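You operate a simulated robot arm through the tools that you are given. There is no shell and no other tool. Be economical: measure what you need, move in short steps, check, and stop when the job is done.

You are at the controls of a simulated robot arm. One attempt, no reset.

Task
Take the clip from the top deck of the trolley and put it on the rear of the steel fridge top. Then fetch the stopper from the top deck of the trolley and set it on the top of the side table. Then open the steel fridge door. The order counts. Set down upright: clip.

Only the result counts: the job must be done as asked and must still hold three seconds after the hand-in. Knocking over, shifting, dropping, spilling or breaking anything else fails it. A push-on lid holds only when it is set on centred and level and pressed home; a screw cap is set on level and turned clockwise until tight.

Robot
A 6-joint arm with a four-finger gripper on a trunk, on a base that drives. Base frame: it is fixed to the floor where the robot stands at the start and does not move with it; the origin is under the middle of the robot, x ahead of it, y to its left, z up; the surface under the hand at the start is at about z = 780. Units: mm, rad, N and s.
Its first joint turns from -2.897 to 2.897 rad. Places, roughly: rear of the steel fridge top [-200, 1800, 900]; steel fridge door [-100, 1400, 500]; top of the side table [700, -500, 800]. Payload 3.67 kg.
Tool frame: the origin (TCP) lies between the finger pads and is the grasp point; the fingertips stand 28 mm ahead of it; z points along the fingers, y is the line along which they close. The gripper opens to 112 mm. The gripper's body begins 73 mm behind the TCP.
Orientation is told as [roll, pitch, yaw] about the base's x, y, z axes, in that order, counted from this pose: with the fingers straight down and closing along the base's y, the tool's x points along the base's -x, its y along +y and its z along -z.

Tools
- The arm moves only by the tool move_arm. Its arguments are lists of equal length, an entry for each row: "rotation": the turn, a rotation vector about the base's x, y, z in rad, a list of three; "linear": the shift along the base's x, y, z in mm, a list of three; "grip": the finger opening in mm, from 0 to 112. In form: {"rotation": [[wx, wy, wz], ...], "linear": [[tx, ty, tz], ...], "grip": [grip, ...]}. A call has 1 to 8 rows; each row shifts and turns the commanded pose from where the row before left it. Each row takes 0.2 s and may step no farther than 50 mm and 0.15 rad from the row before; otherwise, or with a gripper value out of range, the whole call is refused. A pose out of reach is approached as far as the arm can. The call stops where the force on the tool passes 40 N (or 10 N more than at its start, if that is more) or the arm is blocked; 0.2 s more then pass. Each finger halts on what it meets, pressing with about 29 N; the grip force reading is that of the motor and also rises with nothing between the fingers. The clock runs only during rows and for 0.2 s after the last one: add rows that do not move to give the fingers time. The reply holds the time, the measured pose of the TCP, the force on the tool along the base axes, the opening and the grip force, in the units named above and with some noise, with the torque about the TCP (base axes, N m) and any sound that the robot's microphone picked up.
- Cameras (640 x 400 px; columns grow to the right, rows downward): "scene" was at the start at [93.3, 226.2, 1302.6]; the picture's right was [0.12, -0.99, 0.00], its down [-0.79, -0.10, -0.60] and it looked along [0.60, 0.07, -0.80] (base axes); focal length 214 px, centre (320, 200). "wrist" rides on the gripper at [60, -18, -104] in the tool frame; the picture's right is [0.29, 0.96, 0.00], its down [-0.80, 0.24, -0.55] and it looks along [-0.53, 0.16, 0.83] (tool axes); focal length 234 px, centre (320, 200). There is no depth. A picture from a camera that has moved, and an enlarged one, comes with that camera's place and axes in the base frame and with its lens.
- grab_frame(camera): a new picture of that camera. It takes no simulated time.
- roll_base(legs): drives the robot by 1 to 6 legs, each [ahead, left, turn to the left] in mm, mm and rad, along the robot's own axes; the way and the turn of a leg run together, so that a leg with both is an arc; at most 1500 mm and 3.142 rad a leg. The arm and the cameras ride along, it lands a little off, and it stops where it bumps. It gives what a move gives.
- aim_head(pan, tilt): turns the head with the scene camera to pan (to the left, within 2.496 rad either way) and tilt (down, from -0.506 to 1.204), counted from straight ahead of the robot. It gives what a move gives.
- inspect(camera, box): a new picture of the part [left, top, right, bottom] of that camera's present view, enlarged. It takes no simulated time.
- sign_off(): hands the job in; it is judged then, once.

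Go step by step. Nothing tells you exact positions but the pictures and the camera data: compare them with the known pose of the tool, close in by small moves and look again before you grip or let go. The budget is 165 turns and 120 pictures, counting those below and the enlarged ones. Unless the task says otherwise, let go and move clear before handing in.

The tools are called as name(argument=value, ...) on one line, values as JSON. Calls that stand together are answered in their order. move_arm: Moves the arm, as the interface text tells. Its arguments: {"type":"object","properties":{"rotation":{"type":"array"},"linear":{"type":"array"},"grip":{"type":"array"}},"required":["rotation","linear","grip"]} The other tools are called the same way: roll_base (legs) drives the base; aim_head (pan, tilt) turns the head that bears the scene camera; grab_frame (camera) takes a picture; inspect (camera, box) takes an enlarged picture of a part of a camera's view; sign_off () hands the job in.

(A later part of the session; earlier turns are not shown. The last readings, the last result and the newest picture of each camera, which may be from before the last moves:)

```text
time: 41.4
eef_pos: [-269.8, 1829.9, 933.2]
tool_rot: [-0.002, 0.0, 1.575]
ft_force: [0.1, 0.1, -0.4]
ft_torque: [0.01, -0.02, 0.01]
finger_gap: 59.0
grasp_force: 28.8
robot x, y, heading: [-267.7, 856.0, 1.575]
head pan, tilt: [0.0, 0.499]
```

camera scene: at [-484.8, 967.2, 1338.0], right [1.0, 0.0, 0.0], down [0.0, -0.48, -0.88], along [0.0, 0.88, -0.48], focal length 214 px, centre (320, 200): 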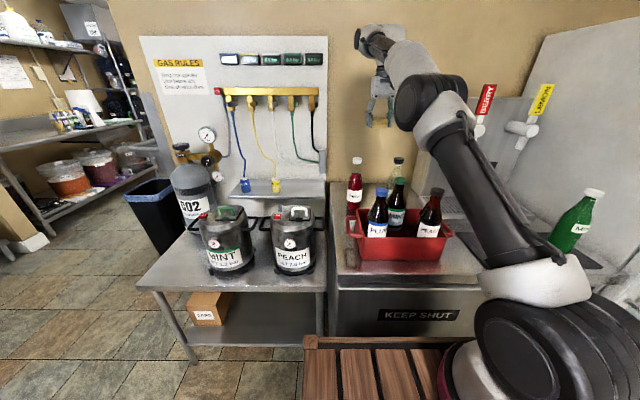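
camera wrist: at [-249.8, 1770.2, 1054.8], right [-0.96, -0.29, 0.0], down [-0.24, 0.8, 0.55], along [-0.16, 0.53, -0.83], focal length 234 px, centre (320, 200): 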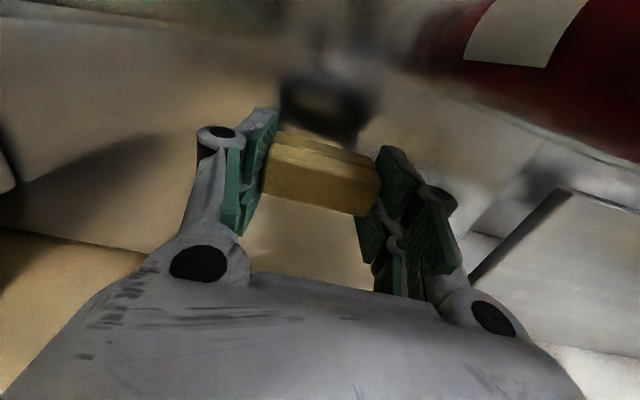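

move_arm(rotation=[[0, 0, 0], [0, 0, 0], [0, 0, 0]], linear=[[0, 0, -2], [0, 0, -1], [0, 0, 0]], grip=[50, 50, 50])

inspect(camera="wrist", box=[200, 60, 440, 280])

```text
time: 42.2
eef_pos: [-269.4, 1830.7, 930.5]
tool_rot: [0.0, -0.001, 1.577]
ft_force: [-0.1, -0.6, -0.8]
ft_torque: [-0.02, -0.01, 0.03]
finger_gap: 59.2
grasp_force: 29.3
robot x, y, heading: [-269.0, 857.2, 1.576]
head pan, tilt: [0.0, 0.499]
```

```text
1.82 times, centred on (320, 170) of wrist
camera zoom: at [-250.3, 1771.0, 1034.1], right [-0.96, -0.29, 0.0], down [-0.24, 0.8, 0.55], along [-0.16, 0.53, -0.83], focal length 426 px, centre (320, 254)
```

zoom: 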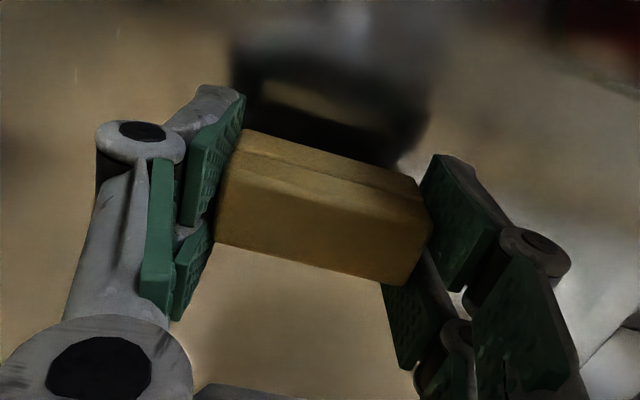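

move_arm(rotation=[[0, 0, 0], [0, 0, 0], [0, 0, 0]], linear=[[0, 0, -2], [0, 0, -2], [0, 0, 0]], grip=[50, 50, 50])

move_arm(rotation=[[0, 0, 0], [0, 0, 0], [0, 0, 0]], linear=[[0, 0, -1.5], [0, 0, -1.5], [0, 0, 0]], grip=[50, 50, 50])

```text
time: 43.0
eef_pos: [-269.8, 1829.9, 926.6]
tool_rot: [0.0, 0.001, 1.576]
ft_force: [-0.5, -0.9, -0.1]
ft_torque: [0.0, 0.01, 0.04]
finger_gap: 59.1
grasp_force: 29.1
robot x, y, heading: [-268.5, 856.3, 1.578]
head pan, tilt: [0.0, 0.499]
```

```text
time: 43.8
eef_pos: [-269.7, 1829.1, 923.0]
tool_rot: [-0.001, 0.0, 1.577]
ft_force: [0.5, -0.1, -0.4]
ft_torque: [0.01, 0.0, 0.0]
finger_gap: 59.0
grasp_force: 29.2
robot x, y, heading: [-268.8, 855.5, 1.577]
head pan, tilt: [0.0, 0.499]
```

move_arm(rotation=[[0, 0, 0], [0, 0, 0], [0, 0, 0]], linear=[[0, 0, -1.5], [0, 0, -1.5], [0, 0, 0]], grip=[50, 50, 50])

move_arm(rotation=[[0, 0, 0], [0, 0, 0], [0, 0, 0]], linear=[[0, 0, -1.5], [0, 0, -1.5], [0, 0, 0]], grip=[50, 50, 50])

inspect(camera="wrist", box=[200, 60, 440, 280])

```text
time: 44.6
eef_pos: [-269.7, 1830.0, 920.9]
tool_rot: [0.002, 0.0, 1.577]
ft_force: [0.3, 0.0, -1.0]
ft_torque: [0.04, -0.02, 0.01]
finger_gap: 58.9
grasp_force: 29.3
robot x, y, heading: [-272.4, 858.3, 1.577]
head pan, tilt: [0.0, 0.499]
```

```text
time: 45.4
eef_pos: [-269.2, 1829.0, 917.5]
tool_rot: [0.0, 0.002, 1.576]
ft_force: [0.0, 0.2, 0.3]
ft_torque: [0.0, -0.01, 0.02]
finger_gap: 58.8
grasp_force: 28.6
robot x, y, heading: [-266.1, 855.1, 1.573]
head pan, tilt: [0.0, 0.499]
```

```text
1.82 times, centred on (320, 170) of wrist
camera zoom: at [-250.2, 1770.7, 1020.8], right [-0.96, -0.29, 0.0], down [-0.24, 0.8, 0.55], along [-0.16, 0.53, -0.83], focal length 426 px, centre (320, 254)
```

zoom: 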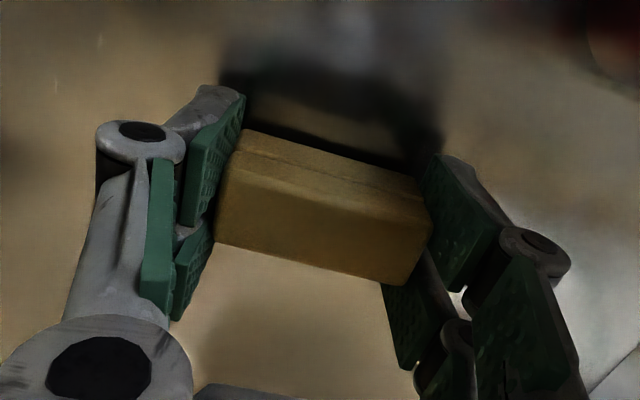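

move_arm(rotation=[[0, 0, 0], [0, 0, 0], [0, 0, 0]], linear=[[0, 0, -1.5], [0, 0, -1.5], [0, 0, 0]], grip=[50, 50, 50])

move_arm(rotation=[[0, 0, 0], [0, 0, 0], [0, 0, 0]], linear=[[0, 0, -1.5], [0, 0, -1.5], [0, 0, 0]], grip=[50, 50, 50])

inspect(camera="wrist", box=[200, 60, 440, 280])

```text
time: 46.2
eef_pos: [-269.3, 1828.8, 913.5]
tool_rot: [0.001, 0.001, 1.576]
ft_force: [0.2, 0.4, 0.1]
ft_torque: [0.0, 0.0, -0.04]
finger_gap: 58.9
grasp_force: 28.6
robot x, y, heading: [-268.8, 852.6, 1.58]
head pan, tilt: [0.0, 0.499]
```

```text
time: 47.0
eef_pos: [-269.7, 1830.2, 910.7]
tool_rot: [0.002, 0.0, 1.578]
ft_force: [0.1, -0.3, -0.6]
ft_torque: [-0.01, 0.03, 0.0]
finger_gap: 59.0
grasp_force: 28.9
robot x, y, heading: [-271.1, 857.7, 1.575]
head pan, tilt: [0.0, 0.499]
```

```text
1.82 times, centred on (320, 170) of wrist
camera zoom: at [-250.3, 1770.9, 1015.0], right [-0.96, -0.29, 0.0], down [-0.24, 0.8, 0.55], along [-0.16, 0.53, -0.83], focal length 426 px, centre (320, 254)
```

zoom: 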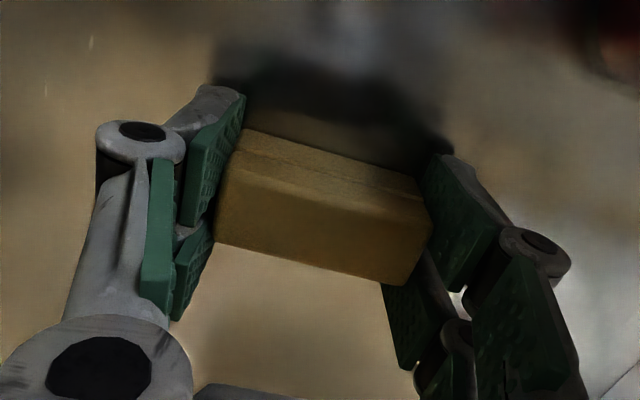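

move_arm(rotation=[[0, 0, 0], [0, 0, 0], [0, 0, 0]], linear=[[0, 0, -1.5], [0, 0, -1.5], [0, 0, 0]], grip=[50, 50, 50])

move_arm(rotation=[[0, 0, 0], [0, 0, 0], [0, 0, 0]], linear=[[0, 0, -1.5], [0, 0, -1.5], [0, 0, 0]], grip=[50, 50, 50])

inspect(camera="wrist", box=[200, 60, 440, 280])

```text
time: 47.8
eef_pos: [-270.0, 1829.7, 909.9]
tool_rot: [0.0, -0.004, 1.576]
ft_force: [0.0, 1.0, 22.7]
ft_torque: [-0.01, 0.01, 0.0]
finger_gap: 59.4
grasp_force: 28.9
robot x, y, heading: [-267.4, 855.7, 1.579]
head pan, tilt: [0.0, 0.499]
```

```text
time: 48.6
eef_pos: [-270.2, 1829.3, 906.2]
tool_rot: [0.0, -0.002, 1.576]
ft_force: [-1.5, 1.3, 21.1]
ft_torque: [0.08, 0.05, -0.01]
finger_gap: 58.9
grasp_force: 29.3
robot x, y, heading: [-268.1, 860.1, 1.573]
head pan, tilt: [0.0, 0.499]
```

```text
1.82 times, centred on (320, 170) of wrist
camera zoom: at [-250.2, 1770.4, 1010.0], right [-0.96, -0.29, 0.0], down [-0.24, 0.8, 0.56], along [-0.16, 0.53, -0.83], focal length 426 px, centre (320, 254)
```

zoom: 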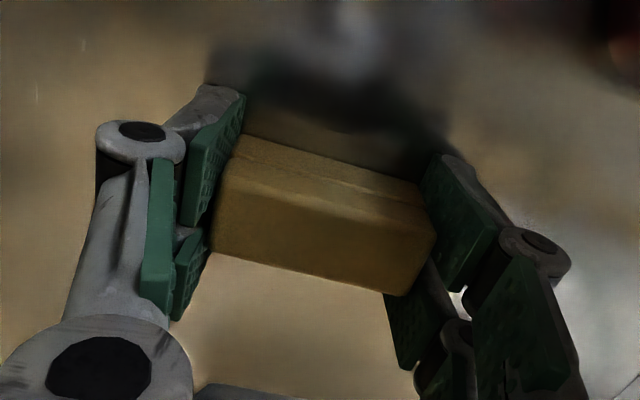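

Contact: the clip rests on the fridge top. Ease off slightly, open, and rise.

move_arm(rotation=[[0, 0, 0], [0, 0, 0], [0, 0, 0], [0, 0, 0]], linear=[[0, 0, 1], [0, 0, 0], [0, 0, 0], [0, 0, 0]], grip=[50, 64, 78, 78])

inspect(camera="wrist", box=[200, 60, 440, 280])

```text
time: 49.6
eef_pos: [-269.4, 1829.5, 905.5]
tool_rot: [0.0, 0.0, 1.575]
ft_force: [0.0, 0.7, 0.4]
ft_torque: [-0.02, 0.0, 0.01]
finger_gap: 77.7
grasp_force: 0.0
robot x, y, heading: [-270.4, 855.4, 1.573]
head pan, tilt: [0.0, 0.499]
```

```text
1.82 times, centred on (320, 170) of wrist
camera zoom: at [-249.9, 1770.6, 1009.8], right [-0.96, -0.29, 0.0], down [-0.24, 0.8, 0.55], along [-0.16, 0.53, -0.83], focal length 426 px, centre (320, 254)
```

zoom: 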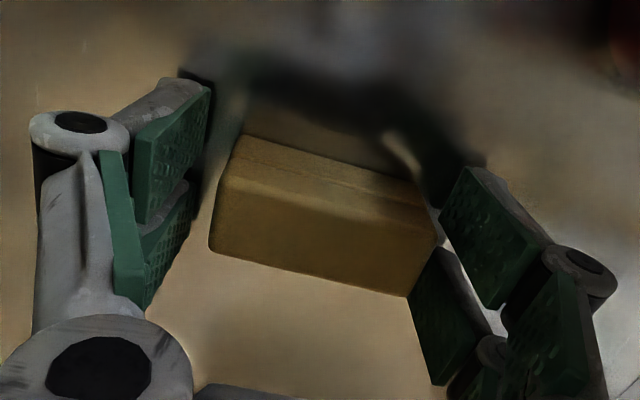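

The clip stands flat and free. Rise straight up to above the bottles, then retract.

move_arm(rotation=[[0, 0, 0], [0, 0, 0], [0, 0, 0], [0, 0, 0], [0, 0, 0], [0, 0, 0], [0, 0, 0], [0, 0, 0]], linear=[[0, 0, 15], [0, 0, 30], [0, 0, 40], [0, 0, 40], [0, 0, 40], [0, 0, 40], [0, -10, 30], [0, -20, 40]], grip=[78, 78, 78, 78, 78, 78, 78, 78])

move_arm(rotation=[[0, 0, 0], [0, 0, 0], [0, 0, 0], [0, 0, 0], [0, 0, 0], [0, 0, 0]], linear=[[0, -40, 10], [0, -40, 10], [0, -45, 0], [0, -45, 0], [0, -45, 0], [0, 0, 0]], grip=[78, 78, 78, 78, 78, 78])

grab_frame(camera="wrist")

grab_frame(camera="scene")

```text
time: 51.4
eef_pos: [-271.0, 1802.1, 1180.8]
tool_rot: [0.0, 0.002, 1.577]
ft_force: [0.7, -0.2, -0.4]
ft_torque: [-0.08, -0.01, -0.02]
finger_gap: 78.2
grasp_force: 0.0
robot x, y, heading: [-267.0, 852.8, 1.577]
head pan, tilt: [0.0, 0.499]
```

```text
time: 52.8
eef_pos: [-270.1, 1584.9, 1199.0]
tool_rot: [-0.001, 0.0, 1.576]
ft_force: [0.4, 0.2, 0.6]
ft_torque: [-0.03, 0.02, -0.04]
finger_gap: 78.0
grasp_force: 0.1
robot x, y, heading: [-269.1, 852.8, 1.575]
head pan, tilt: [0.0, 0.499]
```

```text
70 pictures are left
camera wrist: at [-250.2, 1525.5, 1304.0], right [-0.96, -0.29, 0.0], down [-0.24, 0.8, 0.55], along [-0.16, 0.53, -0.83], focal length 234 px, centre (320, 200)
```

wrist: 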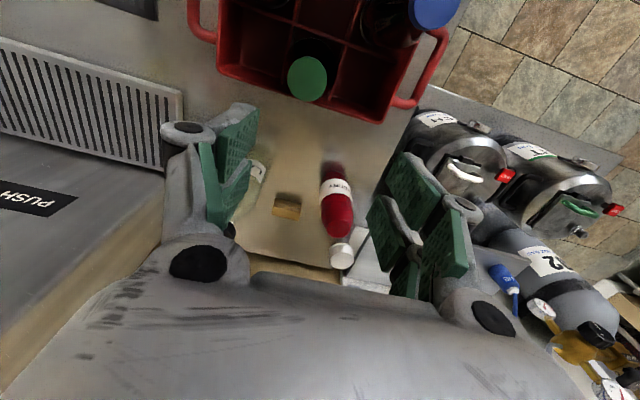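

```text
69 pictures are left
camera scene: at [-484.8, 967.6, 1338.0], right [1.0, 0.0, 0.0], down [0.0, -0.48, -0.88], along [0.0, 0.88, -0.48], focal length 214 px, centre (320, 200)
```

scene: 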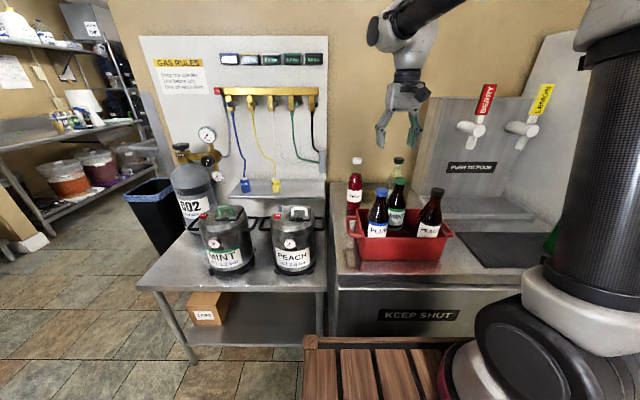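

Clip is in place behind the bottles, everything upright. Retract the arm and drive back to the trolley.

move_arm(rotation=[[0, 0, 0], [0, 0, 0], [0, 0, 0], [0, 0, 0], [0, 0, 0]], linear=[[0, -40, 15], [0, -40, 15], [0, -40, 10], [0, -25, 0], [0, 0, 0]], grip=[112, 112, 112, 112, 112])

roll_base(legs=[[-855, 0, 0], [0, 0, -1.575], [250, 0, 0]])

aim_head(pan=-0.1, tilt=0.75)

grab_frame(camera="scene")

grab_frame(camera="wrist")

```text
time: 54.0
eef_pos: [-269.4, 1439.8, 1240.4]
tool_rot: [0.0, 0.0, 1.576]
ft_force: [-0.6, 0.8, 1.0]
ft_torque: [0.01, -0.03, 0.03]
finger_gap: 111.9
grasp_force: 0.1
robot x, y, heading: [-270.3, 851.8, 1.574]
head pan, tilt: [0.0, 0.499]
```

```text
time: 63.8
eef_pos: [571.8, -3.2, 1241.4]
tool_rot: [-0.001, -0.001, -0.002]
ft_force: [0.1, 0.3, -0.2]
ft_torque: [0.0, 0.0, -0.01]
finger_gap: 112.0
grasp_force: 0.0
robot x, y, heading: [-8.8, -2.5, -0.004]
head pan, tilt: [0.0, 0.499]
```

```text
time: 64.6
eef_pos: [573.1, -2.9, 1240.9]
tool_rot: [-0.001, 0.0, -0.005]
ft_force: [0.5, 0.3, -0.1]
ft_torque: [-0.01, -0.03, 0.02]
finger_gap: 112.0
grasp_force: 0.2
robot x, y, heading: [-9.1, 4.6, -0.002]
head pan, tilt: [-0.099, 0.75]
```

```text
68 pictures are left
camera scene: at [90.5, 209.0, 1316.1], right [-0.1, -0.99, 0.0], down [-0.68, 0.07, -0.73], along [0.73, -0.07, -0.68], focal length 214 px, centre (320, 200)
```

scene: 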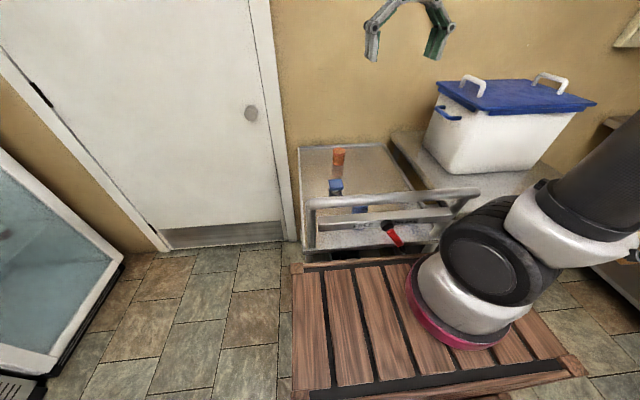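

```text
67 pictures are left
camera wrist: at [513.7, -20.3, 1345.2], right [-0.29, 0.96, 0.0], down [0.8, 0.24, 0.55], along [0.53, 0.16, -0.83], focal length 234 px, centre (320, 200)
```

wrist: 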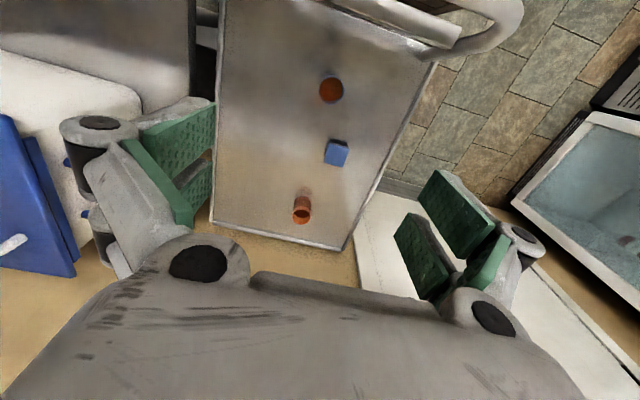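

Stopper (blue head) near (705,77). Bring the hand closer to view it.

move_arm(rotation=[[0, 0, 0], [0, 0, 0], [0, 0, 0], [0, 0, 0], [0, 0, 0], [0, 0, 0], [0, 0, 0], [0, 0, 0]], linear=[[10, 7, -42], [10, 7, -42], [10, 7, -42], [10, 7, -42], [10, 7, -42], [10, 7, -42], [10, 7, -28], [0, 0, 0]], grip=[112, 112, 112, 112, 112, 112, 112, 112])

grab_frame(camera="wrist")

inspect(camera="scene", box=[300, 130, 400, 220])

```text
time: 66.4
eef_pos: [644.7, 45.6, 960.3]
tool_rot: [-0.001, 0.0, -0.003]
ft_force: [0.9, -0.1, -0.1]
ft_torque: [-0.04, 0.0, 0.0]
finger_gap: 111.9
grasp_force: 0.1
robot x, y, heading: [-10.7, -0.6, -0.005]
head pan, tilt: [-0.099, 0.75]
```

```text
66 pictures are left
camera wrist: at [584.5, 28.9, 1064.4], right [-0.29, 0.96, 0.0], down [0.8, 0.24, 0.55], along [0.53, 0.16, -0.83], focal length 234 px, centre (320, 200)
```

wrist: 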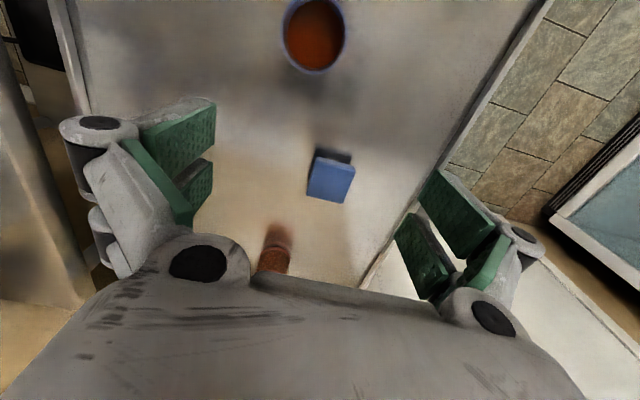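

```text
4.44 times, centred on (350, 175) of scene
camera zoom: at [90.4, 209.0, 1316.0], right [-0.1, -0.99, 0.0], down [-0.68, 0.07, -0.73], along [0.73, -0.07, -0.68], focal length 953 px, centre (187, 311)
```

zoom: 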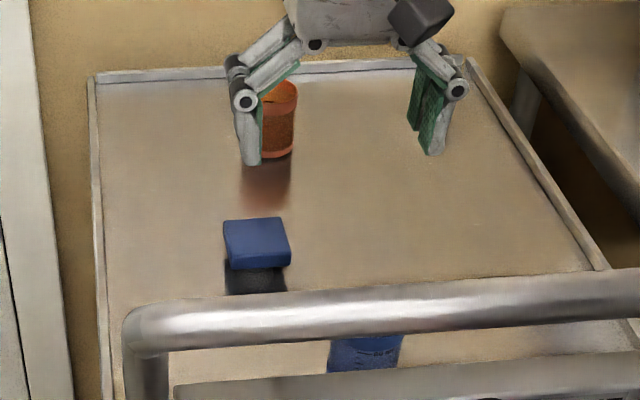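

Stopper head at ≈(717,85), top z≈805. Move above it and verify.

move_arm(rotation=[[0, 0, 0], [0, 0, 0], [0, 0, 0], [0, 0, 0]], linear=[[24, 13, -30], [24, 13, -30], [24, 13, -30], [0, 0, 0]], grip=[112, 112, 112, 112])

inspect(camera="wrist", box=[220, 50, 420, 200])

inspect(camera="scene", box=[300, 130, 400, 220])

```text
time: 67.4
eef_pos: [714.2, 84.6, 869.9]
tool_rot: [-0.001, 0.0, -0.004]
ft_force: [-0.3, -0.2, 0.6]
ft_torque: [-0.02, 0.02, 0.04]
finger_gap: 112.0
grasp_force: 0.0
robot x, y, heading: [-12.8, 2.5, -0.008]
head pan, tilt: [-0.099, 0.75]
```

```text
2.67 times, centred on (320, 125) of wrist
camera zoom: at [657.1, 67.6, 974.7], right [-0.29, 0.96, 0.0], down [0.8, 0.24, 0.55], along [0.53, 0.16, -0.83], focal length 624 px, centre (320, 400)
```

zoom: 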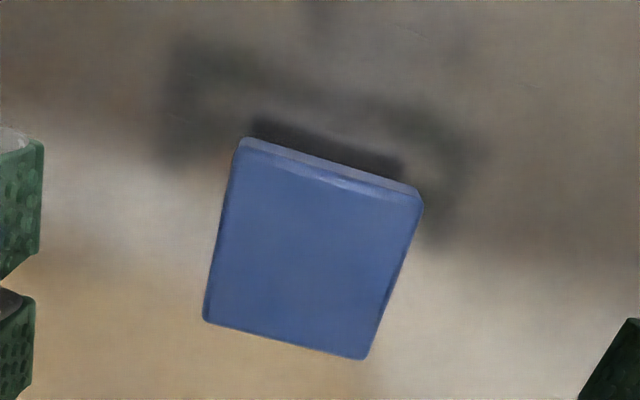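

```text
4.44 times, centred on (350, 175) of scene
camera zoom: at [90.4, 209.0, 1316.0], right [-0.1, -0.99, 0.0], down [-0.68, 0.07, -0.73], along [0.73, -0.07, -0.68], focal length 953 px, centre (187, 311)
```

zoom: 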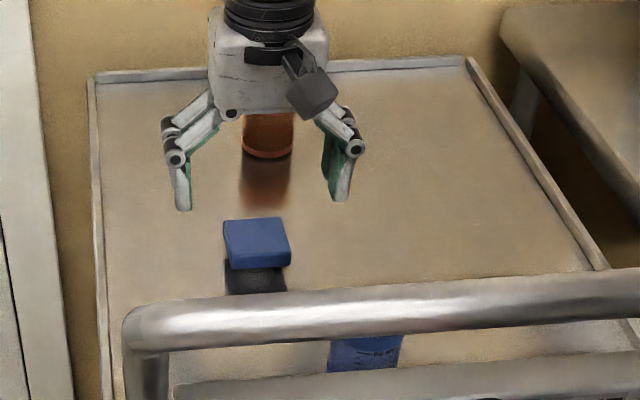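

Head is a 51 mm square centred at ≈(722.5,84), axis-aligned. Shift +8 mm, descend to TCP z≈811 and grip.

move_arm(rotation=[[0, 0, 0], [0, 0, 0], [0, 0, 0], [0, 0, 0]], linear=[[8, 0, -20], [0, 0, -20], [0, 0, -10], [0, 0, 0]], grip=[112, 112, 112, 112])

grab_frame(camera="wrist")

inspect(camera="scene", box=[300, 130, 400, 220])

```text
time: 68.4
eef_pos: [723.4, 83.7, 821.6]
tool_rot: [0.002, -0.001, -0.004]
ft_force: [-0.1, -0.8, 0.6]
ft_torque: [0.02, -0.02, 0.01]
finger_gap: 112.0
grasp_force: 0.1
robot x, y, heading: [-12.7, 0.7, -0.002]
head pan, tilt: [-0.099, 0.75]
```

```text
62 pictures are left
camera wrist: at [664.5, 67.7, 925.2], right [-0.29, 0.96, 0.0], down [0.8, 0.24, 0.55], along [0.53, 0.16, -0.83], focal length 234 px, centre (320, 200)
```

wrist: 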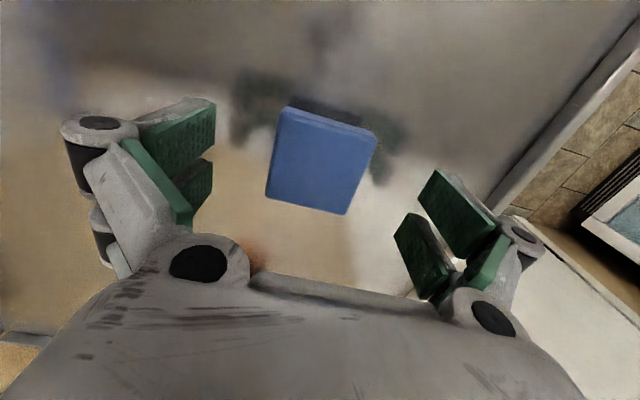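

```text
4.44 times, centred on (350, 175) of scene
camera zoom: at [90.5, 209.0, 1316.0], right [-0.1, -0.99, 0.0], down [-0.68, 0.07, -0.73], along [0.73, -0.07, -0.68], focal length 953 px, centre (187, 311)
```

zoom: 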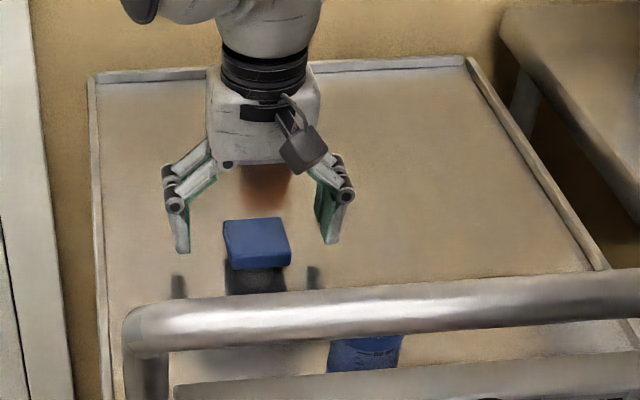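

move_arm(rotation=[[0, 0, 0], [0, 0, 0], [0, 0, 0], [0, 0, 0], [0, 0, 0]], linear=[[-2, 0, -6], [0, 0, -4], [0, 0, 0], [0, 0, 0], [0, 0, 0]], grip=[112, 112, 44, 44, 44])

inspect(camera="scene", box=[300, 130, 400, 220])

```text
time: 69.6
eef_pos: [721.1, 85.0, 811.2]
tool_rot: [0.001, 0.0, -0.004]
ft_force: [0.8, -0.1, 0.6]
ft_torque: [0.02, 0.04, -0.04]
finger_gap: 50.7
grasp_force: 28.7
robot x, y, heading: [-15.9, -0.4, -0.002]
head pan, tilt: [-0.099, 0.75]
```

```text
4.44 times, centred on (350, 175) of scene
camera zoom: at [90.5, 209.0, 1316.0], right [-0.1, -0.99, 0.0], down [-0.68, 0.07, -0.73], along [0.73, -0.07, -0.68], focal length 953 px, centre (187, 311)
```

zoom: 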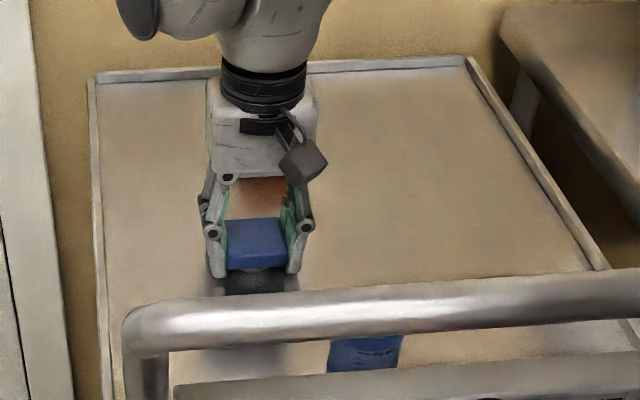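

Gripped (50.7 mm). Lift, and look toward the side table.

move_arm(rotation=[[0, 0, 0], [0, 0, 0], [0, 0, 0], [0, 0, 0], [0, 0, 0], [0, 0, 0], [0, 0, 0], [0, 0, 0]], linear=[[0, 0, 10], [0, 0, 25], [0, 0, 40], [0, 0, 40], [0, 0, 40], [0, 0, 40], [0, 0, 40], [0, 0, 0]], grip=[44, 44, 44, 44, 44, 44, 44, 44])

aim_head(pan=-0.6, tilt=0.6)

grab_frame(camera="scene")

grab_frame(camera="wrist")

```text
time: 71.4
eef_pos: [719.5, 83.1, 1045.4]
tool_rot: [0.0, 0.0, -0.004]
ft_force: [-0.2, 0.7, 0.1]
ft_torque: [0.0, 0.02, 0.01]
finger_gap: 50.5
grasp_force: 29.4
robot x, y, heading: [-11.1, 1.1, -0.004]
head pan, tilt: [-0.099, 0.75]
```

```text
time: 72.3
eef_pos: [720.9, 84.2, 1045.8]
tool_rot: [0.0, 0.0, -0.002]
ft_force: [0.1, -0.3, -0.8]
ft_torque: [0.01, 0.01, 0.0]
finger_gap: 50.5
grasp_force: 29.1
robot x, y, heading: [-12.9, 1.6, -0.006]
head pan, tilt: [-0.6, 0.6]
```

```text
59 pictures are left
camera scene: at [80.9, 167.4, 1328.9], right [-0.57, -0.82, 0.0], down [-0.47, 0.32, -0.82], along [0.68, -0.47, -0.57], focal length 214 px, centre (320, 200)
```

scene: 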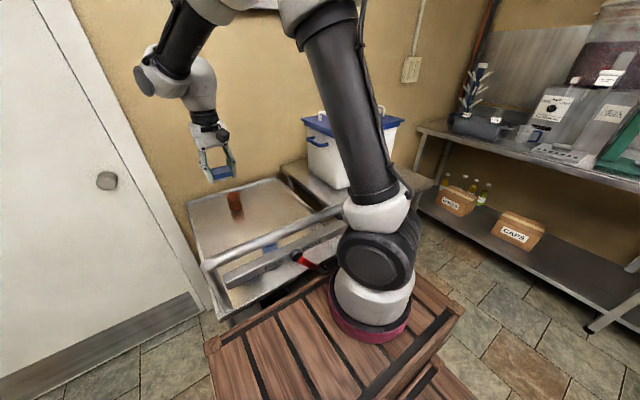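

```text
58 pictures are left
camera wrist: at [661.5, 67.0, 1150.1], right [-0.29, 0.96, 0.0], down [0.8, 0.24, 0.55], along [0.53, 0.16, -0.83], focal length 234 px, centre (320, 200)
```

wrist: 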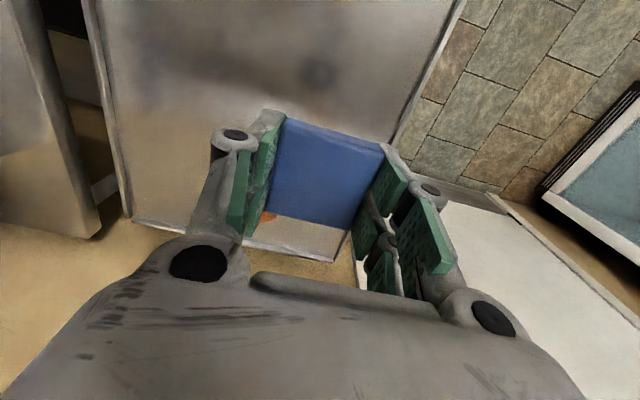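

Free table space is left and in front of the white cooler. I swing the hand over there at height and look.

move_arm(rotation=[[0, 0, 0], [0, 0, 0], [0, 0, 0], [0, 0, 0], [0, 0, 0], [0, 0, 0], [0, 0, 0], [0, 0, 0]], linear=[[-20, -44, 5], [-20, -44, 5], [-20, -44, 5], [-20, -44, 5], [-20, -44, 5], [-20, -44, 5], [-20, -44, 0], [0, 0, 0]], grip=[44, 44, 44, 44, 44, 44, 44, 44])

grab_frame(camera="wrist")

grab_frame(camera="scene")

```text
time: 74.1
eef_pos: [580.5, -224.3, 1074.6]
tool_rot: [-0.001, 0.001, -0.003]
ft_force: [-0.2, 0.6, -0.2]
ft_torque: [-0.01, 0.02, -0.01]
finger_gap: 50.9
grasp_force: 28.9
robot x, y, heading: [-11.0, 4.9, -0.001]
head pan, tilt: [-0.6, 0.6]
```

```text
57 pictures are left
camera wrist: at [521.3, -241.6, 1178.8], right [-0.29, 0.96, 0.0], down [0.8, 0.24, 0.55], along [0.53, 0.16, -0.83], focal length 234 px, centre (320, 200)
```

wrist: 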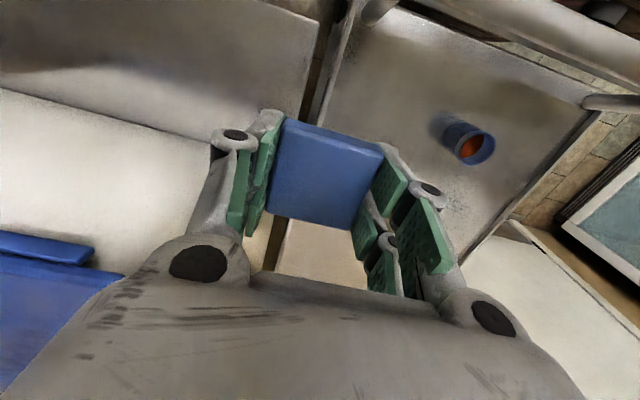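

```text
56 pictures are left
camera scene: at [80.8, 167.3, 1328.9], right [-0.57, -0.82, 0.0], down [-0.47, 0.32, -0.83], along [0.68, -0.47, -0.57], focal length 214 px, centre (320, 200)
```

scene: 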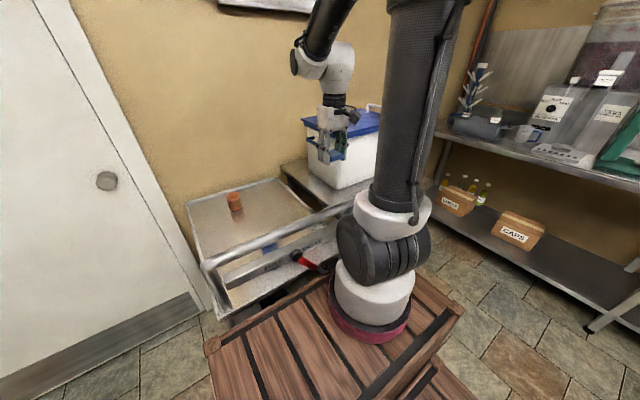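

Free table area spans x≈500–705, y≈-250…-700 in front of the cooler. I go to (600,-400) and descend partly.

move_arm(rotation=[[0, 0, 0], [0, 0, 0], [0, 0, 0], [0, 0, 0], [0, 0, 0], [0, 0, 0], [0, 0, 0], [0, 0, 0]], linear=[[5, -44, 0], [5, -44, 0], [5, -44, 0], [5, -44, 0], [0, 0, -45], [0, 0, -45], [0, 0, -45], [0, 0, 0]], grip=[44, 44, 44, 44, 44, 44, 44, 44])

grab_frame(camera="wrist")

grab_frame(camera="scene")

```text
time: 75.9
eef_pos: [600.4, -399.4, 940.6]
tool_rot: [0.002, -0.001, -0.003]
ft_force: [-0.3, -0.2, -0.3]
ft_torque: [0.02, -0.05, 0.0]
finger_gap: 50.8
grasp_force: 28.9
robot x, y, heading: [-13.2, 3.7, -0.003]
head pan, tilt: [-0.6, 0.6]
```

```text
55 pictures are left
camera wrist: at [541.3, -416.2, 1044.4], right [-0.29, 0.96, 0.0], down [0.8, 0.24, 0.55], along [0.53, 0.16, -0.83], focal length 234 px, centre (320, 200)
```

wrist: 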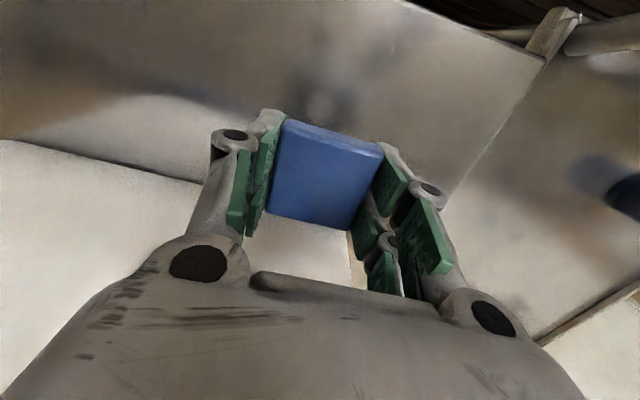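

```text
54 pictures are left
camera scene: at [80.8, 167.3, 1328.9], right [-0.57, -0.82, 0.0], down [-0.47, 0.32, -0.83], along [0.68, -0.47, -0.56], focal length 214 px, centre (320, 200)
```

scene: 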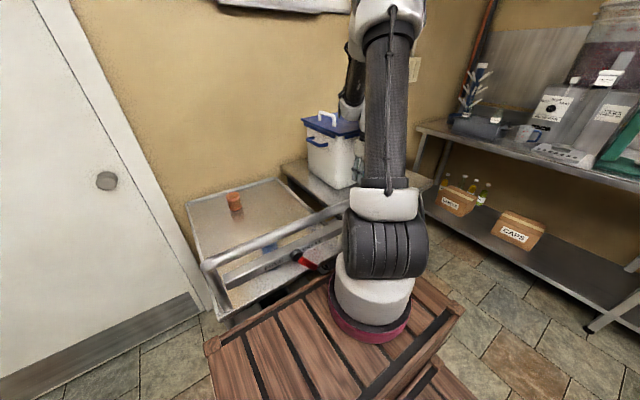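

move_arm(rotation=[[0, 0, 0], [0, 0, 0], [0, 0, 0], [0, 0, 0]], linear=[[0, 0, -30], [0, 0, -25], [0, 0, -15], [0, 0, 0]], grip=[44, 44, 44, 44])

grab_frame(camera="wrist")

```text
time: 76.9
eef_pos: [599.1, -398.8, 871.2]
tool_rot: [0.001, -0.001, -0.003]
ft_force: [-0.9, -0.5, 0.8]
ft_torque: [0.01, 0.01, 0.01]
finger_gap: 50.7
grasp_force: 29.2
robot x, y, heading: [-12.9, -1.7, -0.002]
head pan, tilt: [-0.6, 0.6]
```

```text
53 pictures are left
camera wrist: at [541.2, -415.9, 974.8], right [-0.29, 0.96, 0.0], down [0.8, 0.24, 0.55], along [0.53, 0.16, -0.83], focal length 234 px, centre (320, 200)
```

wrist: 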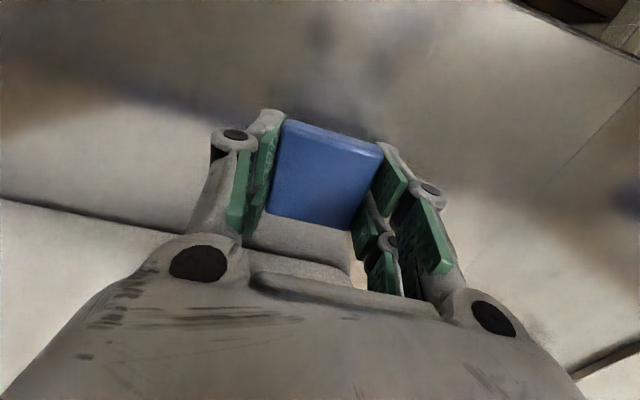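

move_arm(rotation=[[0, 0, 0], [0, 0, 0], [0, 0, 0], [0, 0, 0], [0, 0, 0], [0, 0, 0], [0, 0, 0]], linear=[[0, 0, -6], [0, 0, -6], [0, 0, -6], [0, 0, -3], [0, 0, -3], [0, 0, -3], [0, 0, 0]], grip=[44, 44, 44, 44, 44, 44, 44])

grab_frame(camera="wrist")

```text
time: 77.4
eef_pos: [600.4, -398.5, 866.7]
tool_rot: [-0.001, -0.002, -0.002]
ft_force: [-3.6, 5.1, 16.2]
ft_torque: [0.55, 0.22, 0.08]
finger_gap: 50.4
grasp_force: 29.0
robot x, y, heading: [-15.0, 0.1, -0.004]
head pan, tilt: [-0.6, 0.6]
stopped in row 2: the force on the tool passed its limit at 52 N (the readings are from after the stop); the commanded pose is now the measured one
```

```text
52 pictures are left
camera wrist: at [541.8, -416.0, 970.3], right [-0.29, 0.96, 0.0], down [0.8, 0.24, 0.56], along [0.53, 0.16, -0.83], focal length 234 px, centre (320, 200)
```

wrist: 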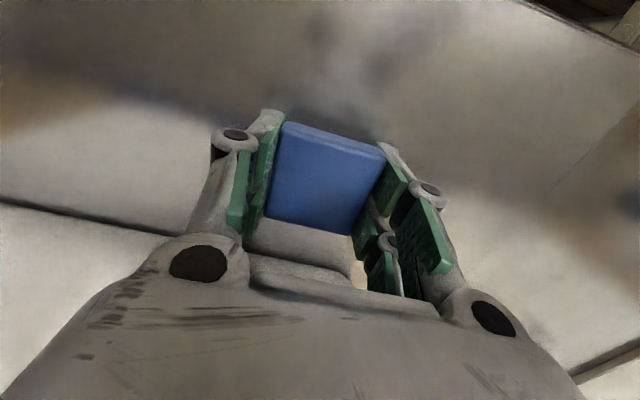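

inspect(camera="wrist", box=[200, 60, 440, 290])

aim_head(pan=-0.3, tilt=0.9)

grab_frame(camera="scene")

```text
1.74 times, centred on (320, 175) of wrist
camera zoom: at [541.8, -416.0, 970.3], right [-0.29, 0.96, 0.0], down [0.8, 0.24, 0.56], along [0.53, 0.16, -0.83], focal length 407 px, centre (320, 244)
```

zoom: 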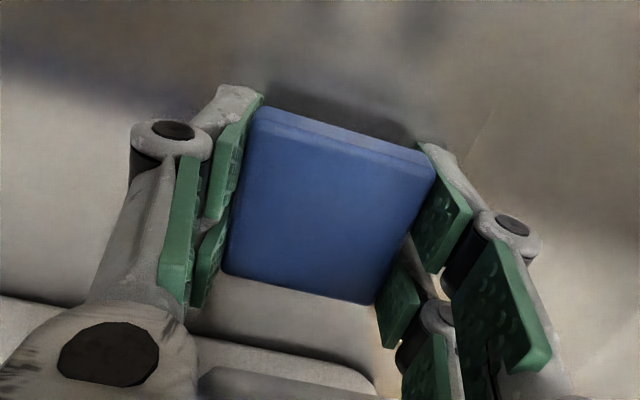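

```text
time: 78.2
eef_pos: [598.9, -398.7, 866.4]
tool_rot: [-0.001, -0.003, -0.003]
ft_force: [-5.6, 7.9, 24.5]
ft_torque: [0.83, 0.41, 0.06]
finger_gap: 50.9
grasp_force: 28.8
robot x, y, heading: [-11.1, 1.0, 0.002]
head pan, tilt: [-0.3, 0.901]
```

```text
50 pictures are left
camera scene: at [79.3, 195.5, 1304.1], right [-0.3, -0.95, 0.0], down [-0.75, 0.23, -0.62], along [0.59, -0.19, -0.78], focal length 214 px, centre (320, 200)
```

scene: 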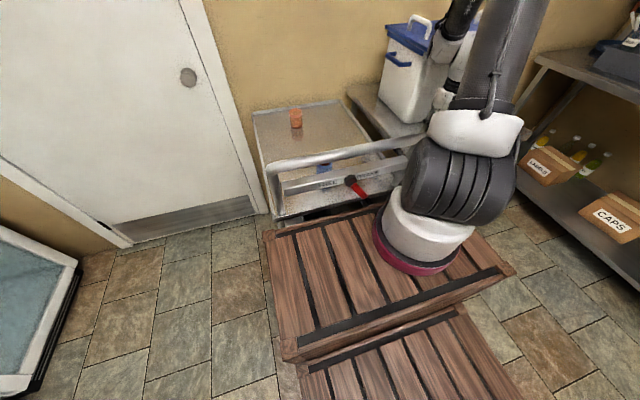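

Cross-checking two views puts the table top at z≈835, so this is genuine table contact. Ease up a little and release.

move_arm(rotation=[[0, 0, 0], [0, 0, 0], [0, 0, 0], [0, 0, 0], [0, 0, 0]], linear=[[0, 0, 0.5], [0, 0, 0], [0, 0, 0], [0, 0, 0], [0, 0, 0]], grip=[44, 52, 60, 80, 80])

inspect(camera="wrist", box=[200, 60, 440, 290])

```text
time: 79.4
eef_pos: [600.9, -400.2, 867.1]
tool_rot: [-0.003, -0.002, -0.001]
ft_force: [0.4, 0.8, 0.0]
ft_torque: [-0.01, -0.03, 0.01]
finger_gap: 80.1
grasp_force: 0.1
robot x, y, heading: [-12.7, -0.5, -0.003]
head pan, tilt: [-0.3, 0.901]
```

```text
1.74 times, centred on (320, 175) of wrist
camera zoom: at [542.5, -416.7, 969.9], right [-0.29, 0.96, 0.0], down [0.8, 0.24, 0.56], along [0.53, 0.16, -0.83], focal length 407 px, centre (320, 244)
```

zoom: 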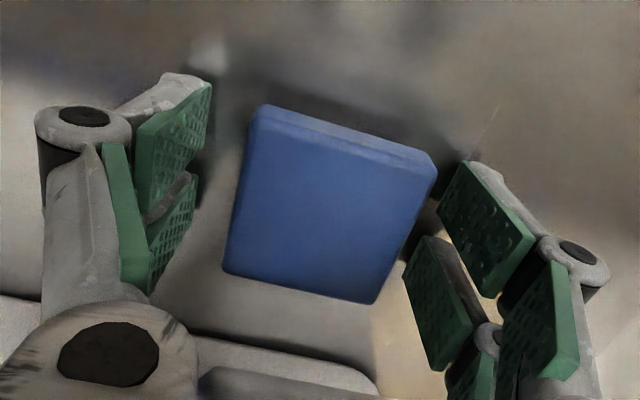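

Stopper is released and standing. Open a bit more, rise straight up and check.

move_arm(rotation=[[0, 0, 0], [0, 0, 0], [0, 0, 0], [0, 0, 0], [0, 0, 0], [0, 0, 0], [0, 0, 0], [0, 0, 0]], linear=[[0, 0, 8], [0, 0, 25], [0, 0, 40], [0, 0, 45], [0, 0, 45], [0, 0, 45], [-15, 0, 40], [0, 0, 0]], grip=[80, 80, 80, 80, 80, 80, 80, 80])

grab_frame(camera="wrist")

```text
time: 81.2
eef_pos: [586.8, -399.5, 1113.8]
tool_rot: [-0.003, -0.001, -0.001]
ft_force: [-0.5, 0.3, -0.8]
ft_torque: [0.01, 0.0, -0.01]
finger_gap: 80.2
grasp_force: 0.1
robot x, y, heading: [-15.1, -0.6, -0.001]
head pan, tilt: [-0.3, 0.901]
```

```text
48 pictures are left
camera wrist: at [527.1, -416.8, 1218.9], right [-0.29, 0.96, 0.0], down [0.8, 0.24, 0.56], along [0.53, 0.16, -0.83], focal length 234 px, centre (320, 200)
```

wrist: 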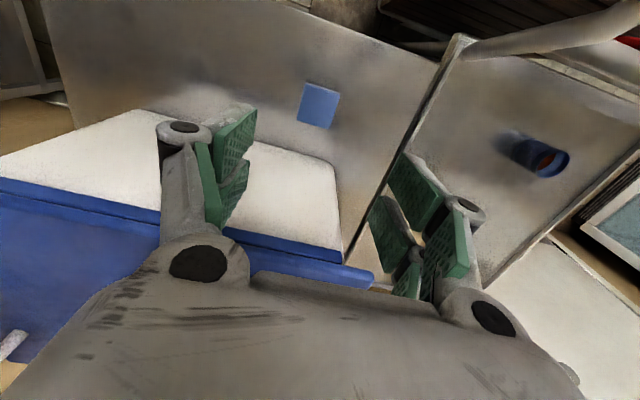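

Stopper stands on the side table. Next the door: bring the hand back in front, then drive to face the fridge from about (0,330).

move_arm(rotation=[[0, 0, 0], [0, 0, 0], [0, 0, 0], [0, 0, 0], [0, 0, 0], [0, 0, 0], [0, 0, 0], [0, 0, 0]], linear=[[5, 46, 10], [5, 46, 10], [5, 46, 10], [5, 46, 10], [5, 46, 0], [5, 46, 0], [5, 46, 0], [0, 46, 0]], grip=[80, 80, 80, 80, 80, 80, 80, 80])

roll_base(legs=[[-220, 0, 0], [0, 0, 1.571], [330, -230, 0]])

aim_head(pan=-0.3, tilt=0.6)

grab_frame(camera="scene")

grab_frame(camera="wrist")

```text
time: 83.0
eef_pos: [620.2, -32.3, 1153.6]
tool_rot: [-0.003, -0.002, -0.004]
ft_force: [-0.5, 0.7, -0.9]
ft_torque: [0.02, 0.0, -0.02]
finger_gap: 79.7
grasp_force: 0.1
robot x, y, heading: [-9.2, 0.9, -0.003]
head pan, tilt: [-0.3, 0.901]
```

```text
time: 90.6
eef_pos: [34.8, 963.1, 1154.7]
tool_rot: [-0.002, -0.002, 1.565]
ft_force: [-0.2, -1.0, -0.2]
ft_torque: [0.01, 0.01, -0.02]
finger_gap: 80.0
grasp_force: 0.1
robot x, y, heading: [-1.2, 328.6, 1.561]
head pan, tilt: [-0.3, 0.901]
```

```text
time: 91.4
eef_pos: [34.9, 963.0, 1154.0]
tool_rot: [-0.001, -0.002, 1.566]
ft_force: [-0.2, 0.5, -0.1]
ft_torque: [-0.01, 0.0, 0.01]
finger_gap: 80.2
grasp_force: 0.0
robot x, y, heading: [-5.1, 329.4, 1.565]
head pan, tilt: [-0.3, 0.6]
```

```text
47 pictures are left
camera scene: at [-189.2, 437.7, 1328.8], right [0.95, -0.3, 0.0], down [-0.17, -0.54, -0.82], along [0.25, 0.79, -0.57], focal length 214 px, centre (320, 200)
```

scene: 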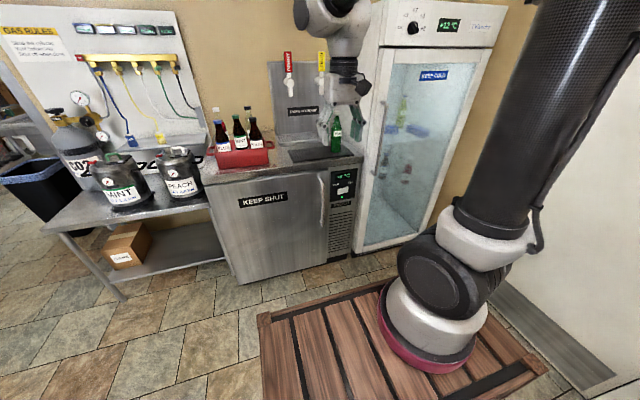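

```text
46 pictures are left
camera wrist: at [53.5, 903.7, 1257.6], right [-0.96, -0.28, 0.0], down [-0.24, 0.8, 0.56], along [-0.15, 0.53, -0.83], focal length 234 px, centre (320, 200)
```

wrist: 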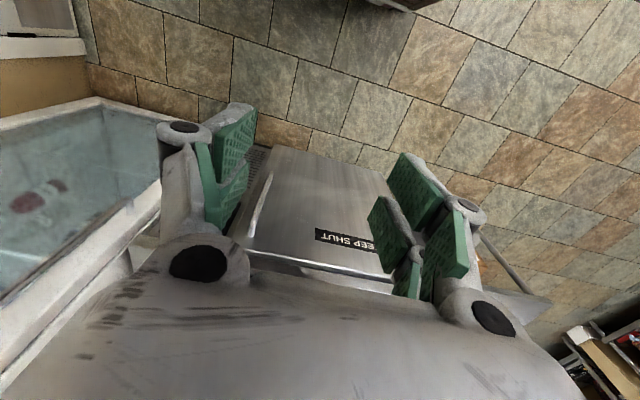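

inspect(camera="scene", box=[200, 130, 380, 290])

inspect(camera="wrist", box=[220, 130, 420, 300])

```text
2.50 times, centred on (290, 210) of scene
camera zoom: at [-189.2, 437.7, 1328.8], right [0.95, -0.3, 0.0], down [-0.17, -0.54, -0.82], along [0.25, 0.79, -0.57], focal length 536 px, centre (395, 175)
```

zoom: 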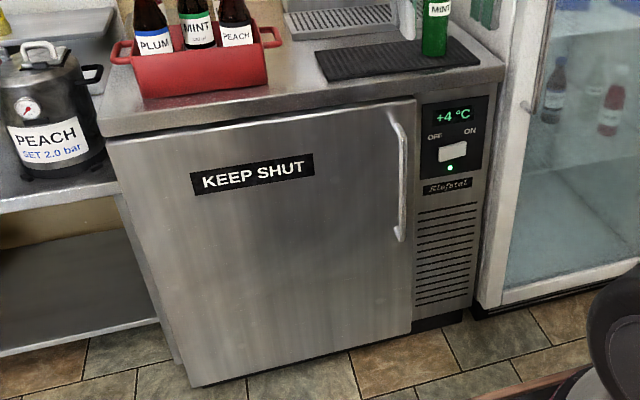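

```text
2.35 times, centred on (320, 215) of wrist
camera zoom: at [53.5, 903.7, 1257.6], right [-0.96, -0.28, 0.0], down [-0.24, 0.8, 0.56], along [-0.15, 0.53, -0.83], focal length 551 px, centre (320, 165)
```

zoom: 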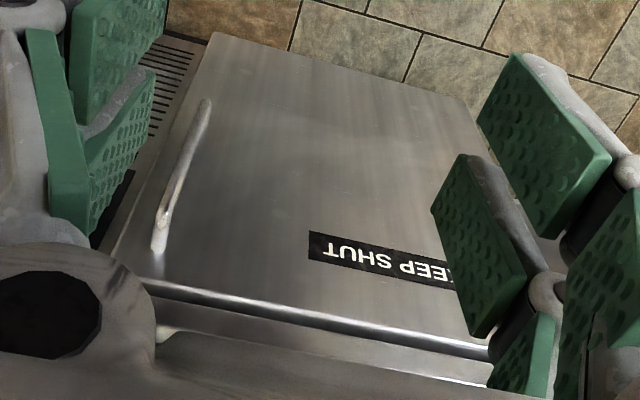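

The bar handle is vertical at about x≈110, y≈1310, z 510–805; hinge near (-417,1350). I'll straddle it from the front with the tool pointing down. Drive 50 mm closer and lower the hand in front of it.

roll_base(legs=[[50, 0, 0.006]])

move_arm(rotation=[[0, 0, 0], [0, 0, 0], [0, 0, 0], [0, 0, 0], [0, 0, 0], [0, 0, 0], [0, 0, 0], [0, 0, 0]], linear=[[15, 15, -44], [15, 15, -44], [15, 15, -44], [15, 15, -44], [10, 15, -44], [0, 15, -44], [0, 10, -30], [0, 0, 0]], grip=[100, 100, 100, 100, 100, 100, 100, 100])

grab_frame(camera="wrist")

grab_frame(camera="scene")

```text
time: 92.4
eef_pos: [30.9, 1013.9, 1154.0]
tool_rot: [-0.001, -0.001, 1.57]
ft_force: [-0.2, 0.4, 0.7]
ft_torque: [-0.01, 0.02, 0.0]
finger_gap: 79.6
grasp_force: 0.1
robot x, y, heading: [2.5, 378.2, 1.571]
head pan, tilt: [-0.3, 0.6]
```

```text
time: 94.2
eef_pos: [102.3, 1113.3, 859.6]
tool_rot: [-0.001, -0.001, 1.572]
ft_force: [-0.4, 0.6, -0.1]
ft_torque: [0.01, -0.01, 0.01]
finger_gap: 100.1
grasp_force: 0.0
robot x, y, heading: [-0.8, 379.8, 1.57]
head pan, tilt: [-0.3, 0.6]
```

```text
43 pictures are left
camera wrist: at [121.6, 1054.2, 963.3], right [-0.96, -0.29, 0.0], down [-0.24, 0.8, 0.56], along [-0.16, 0.53, -0.83], focal length 234 px, centre (320, 200)
```

wrist: 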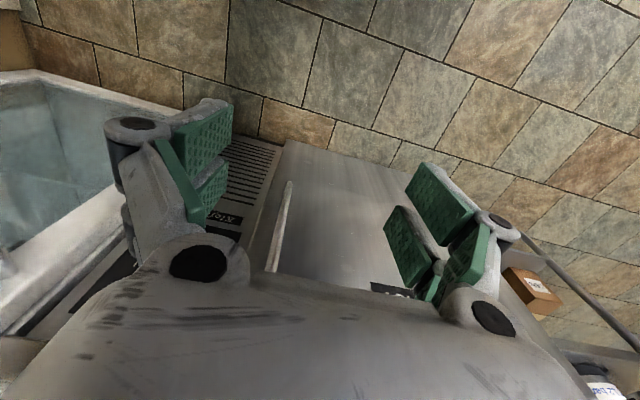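

```text
42 pictures are left
camera scene: at [-189.6, 486.4, 1328.9], right [0.96, -0.3, 0.0], down [-0.17, -0.54, -0.83], along [0.24, 0.79, -0.56], focal length 214 px, centre (320, 200)
```

scene: 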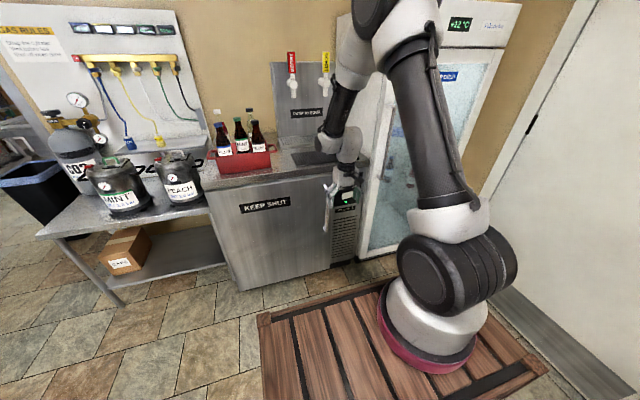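

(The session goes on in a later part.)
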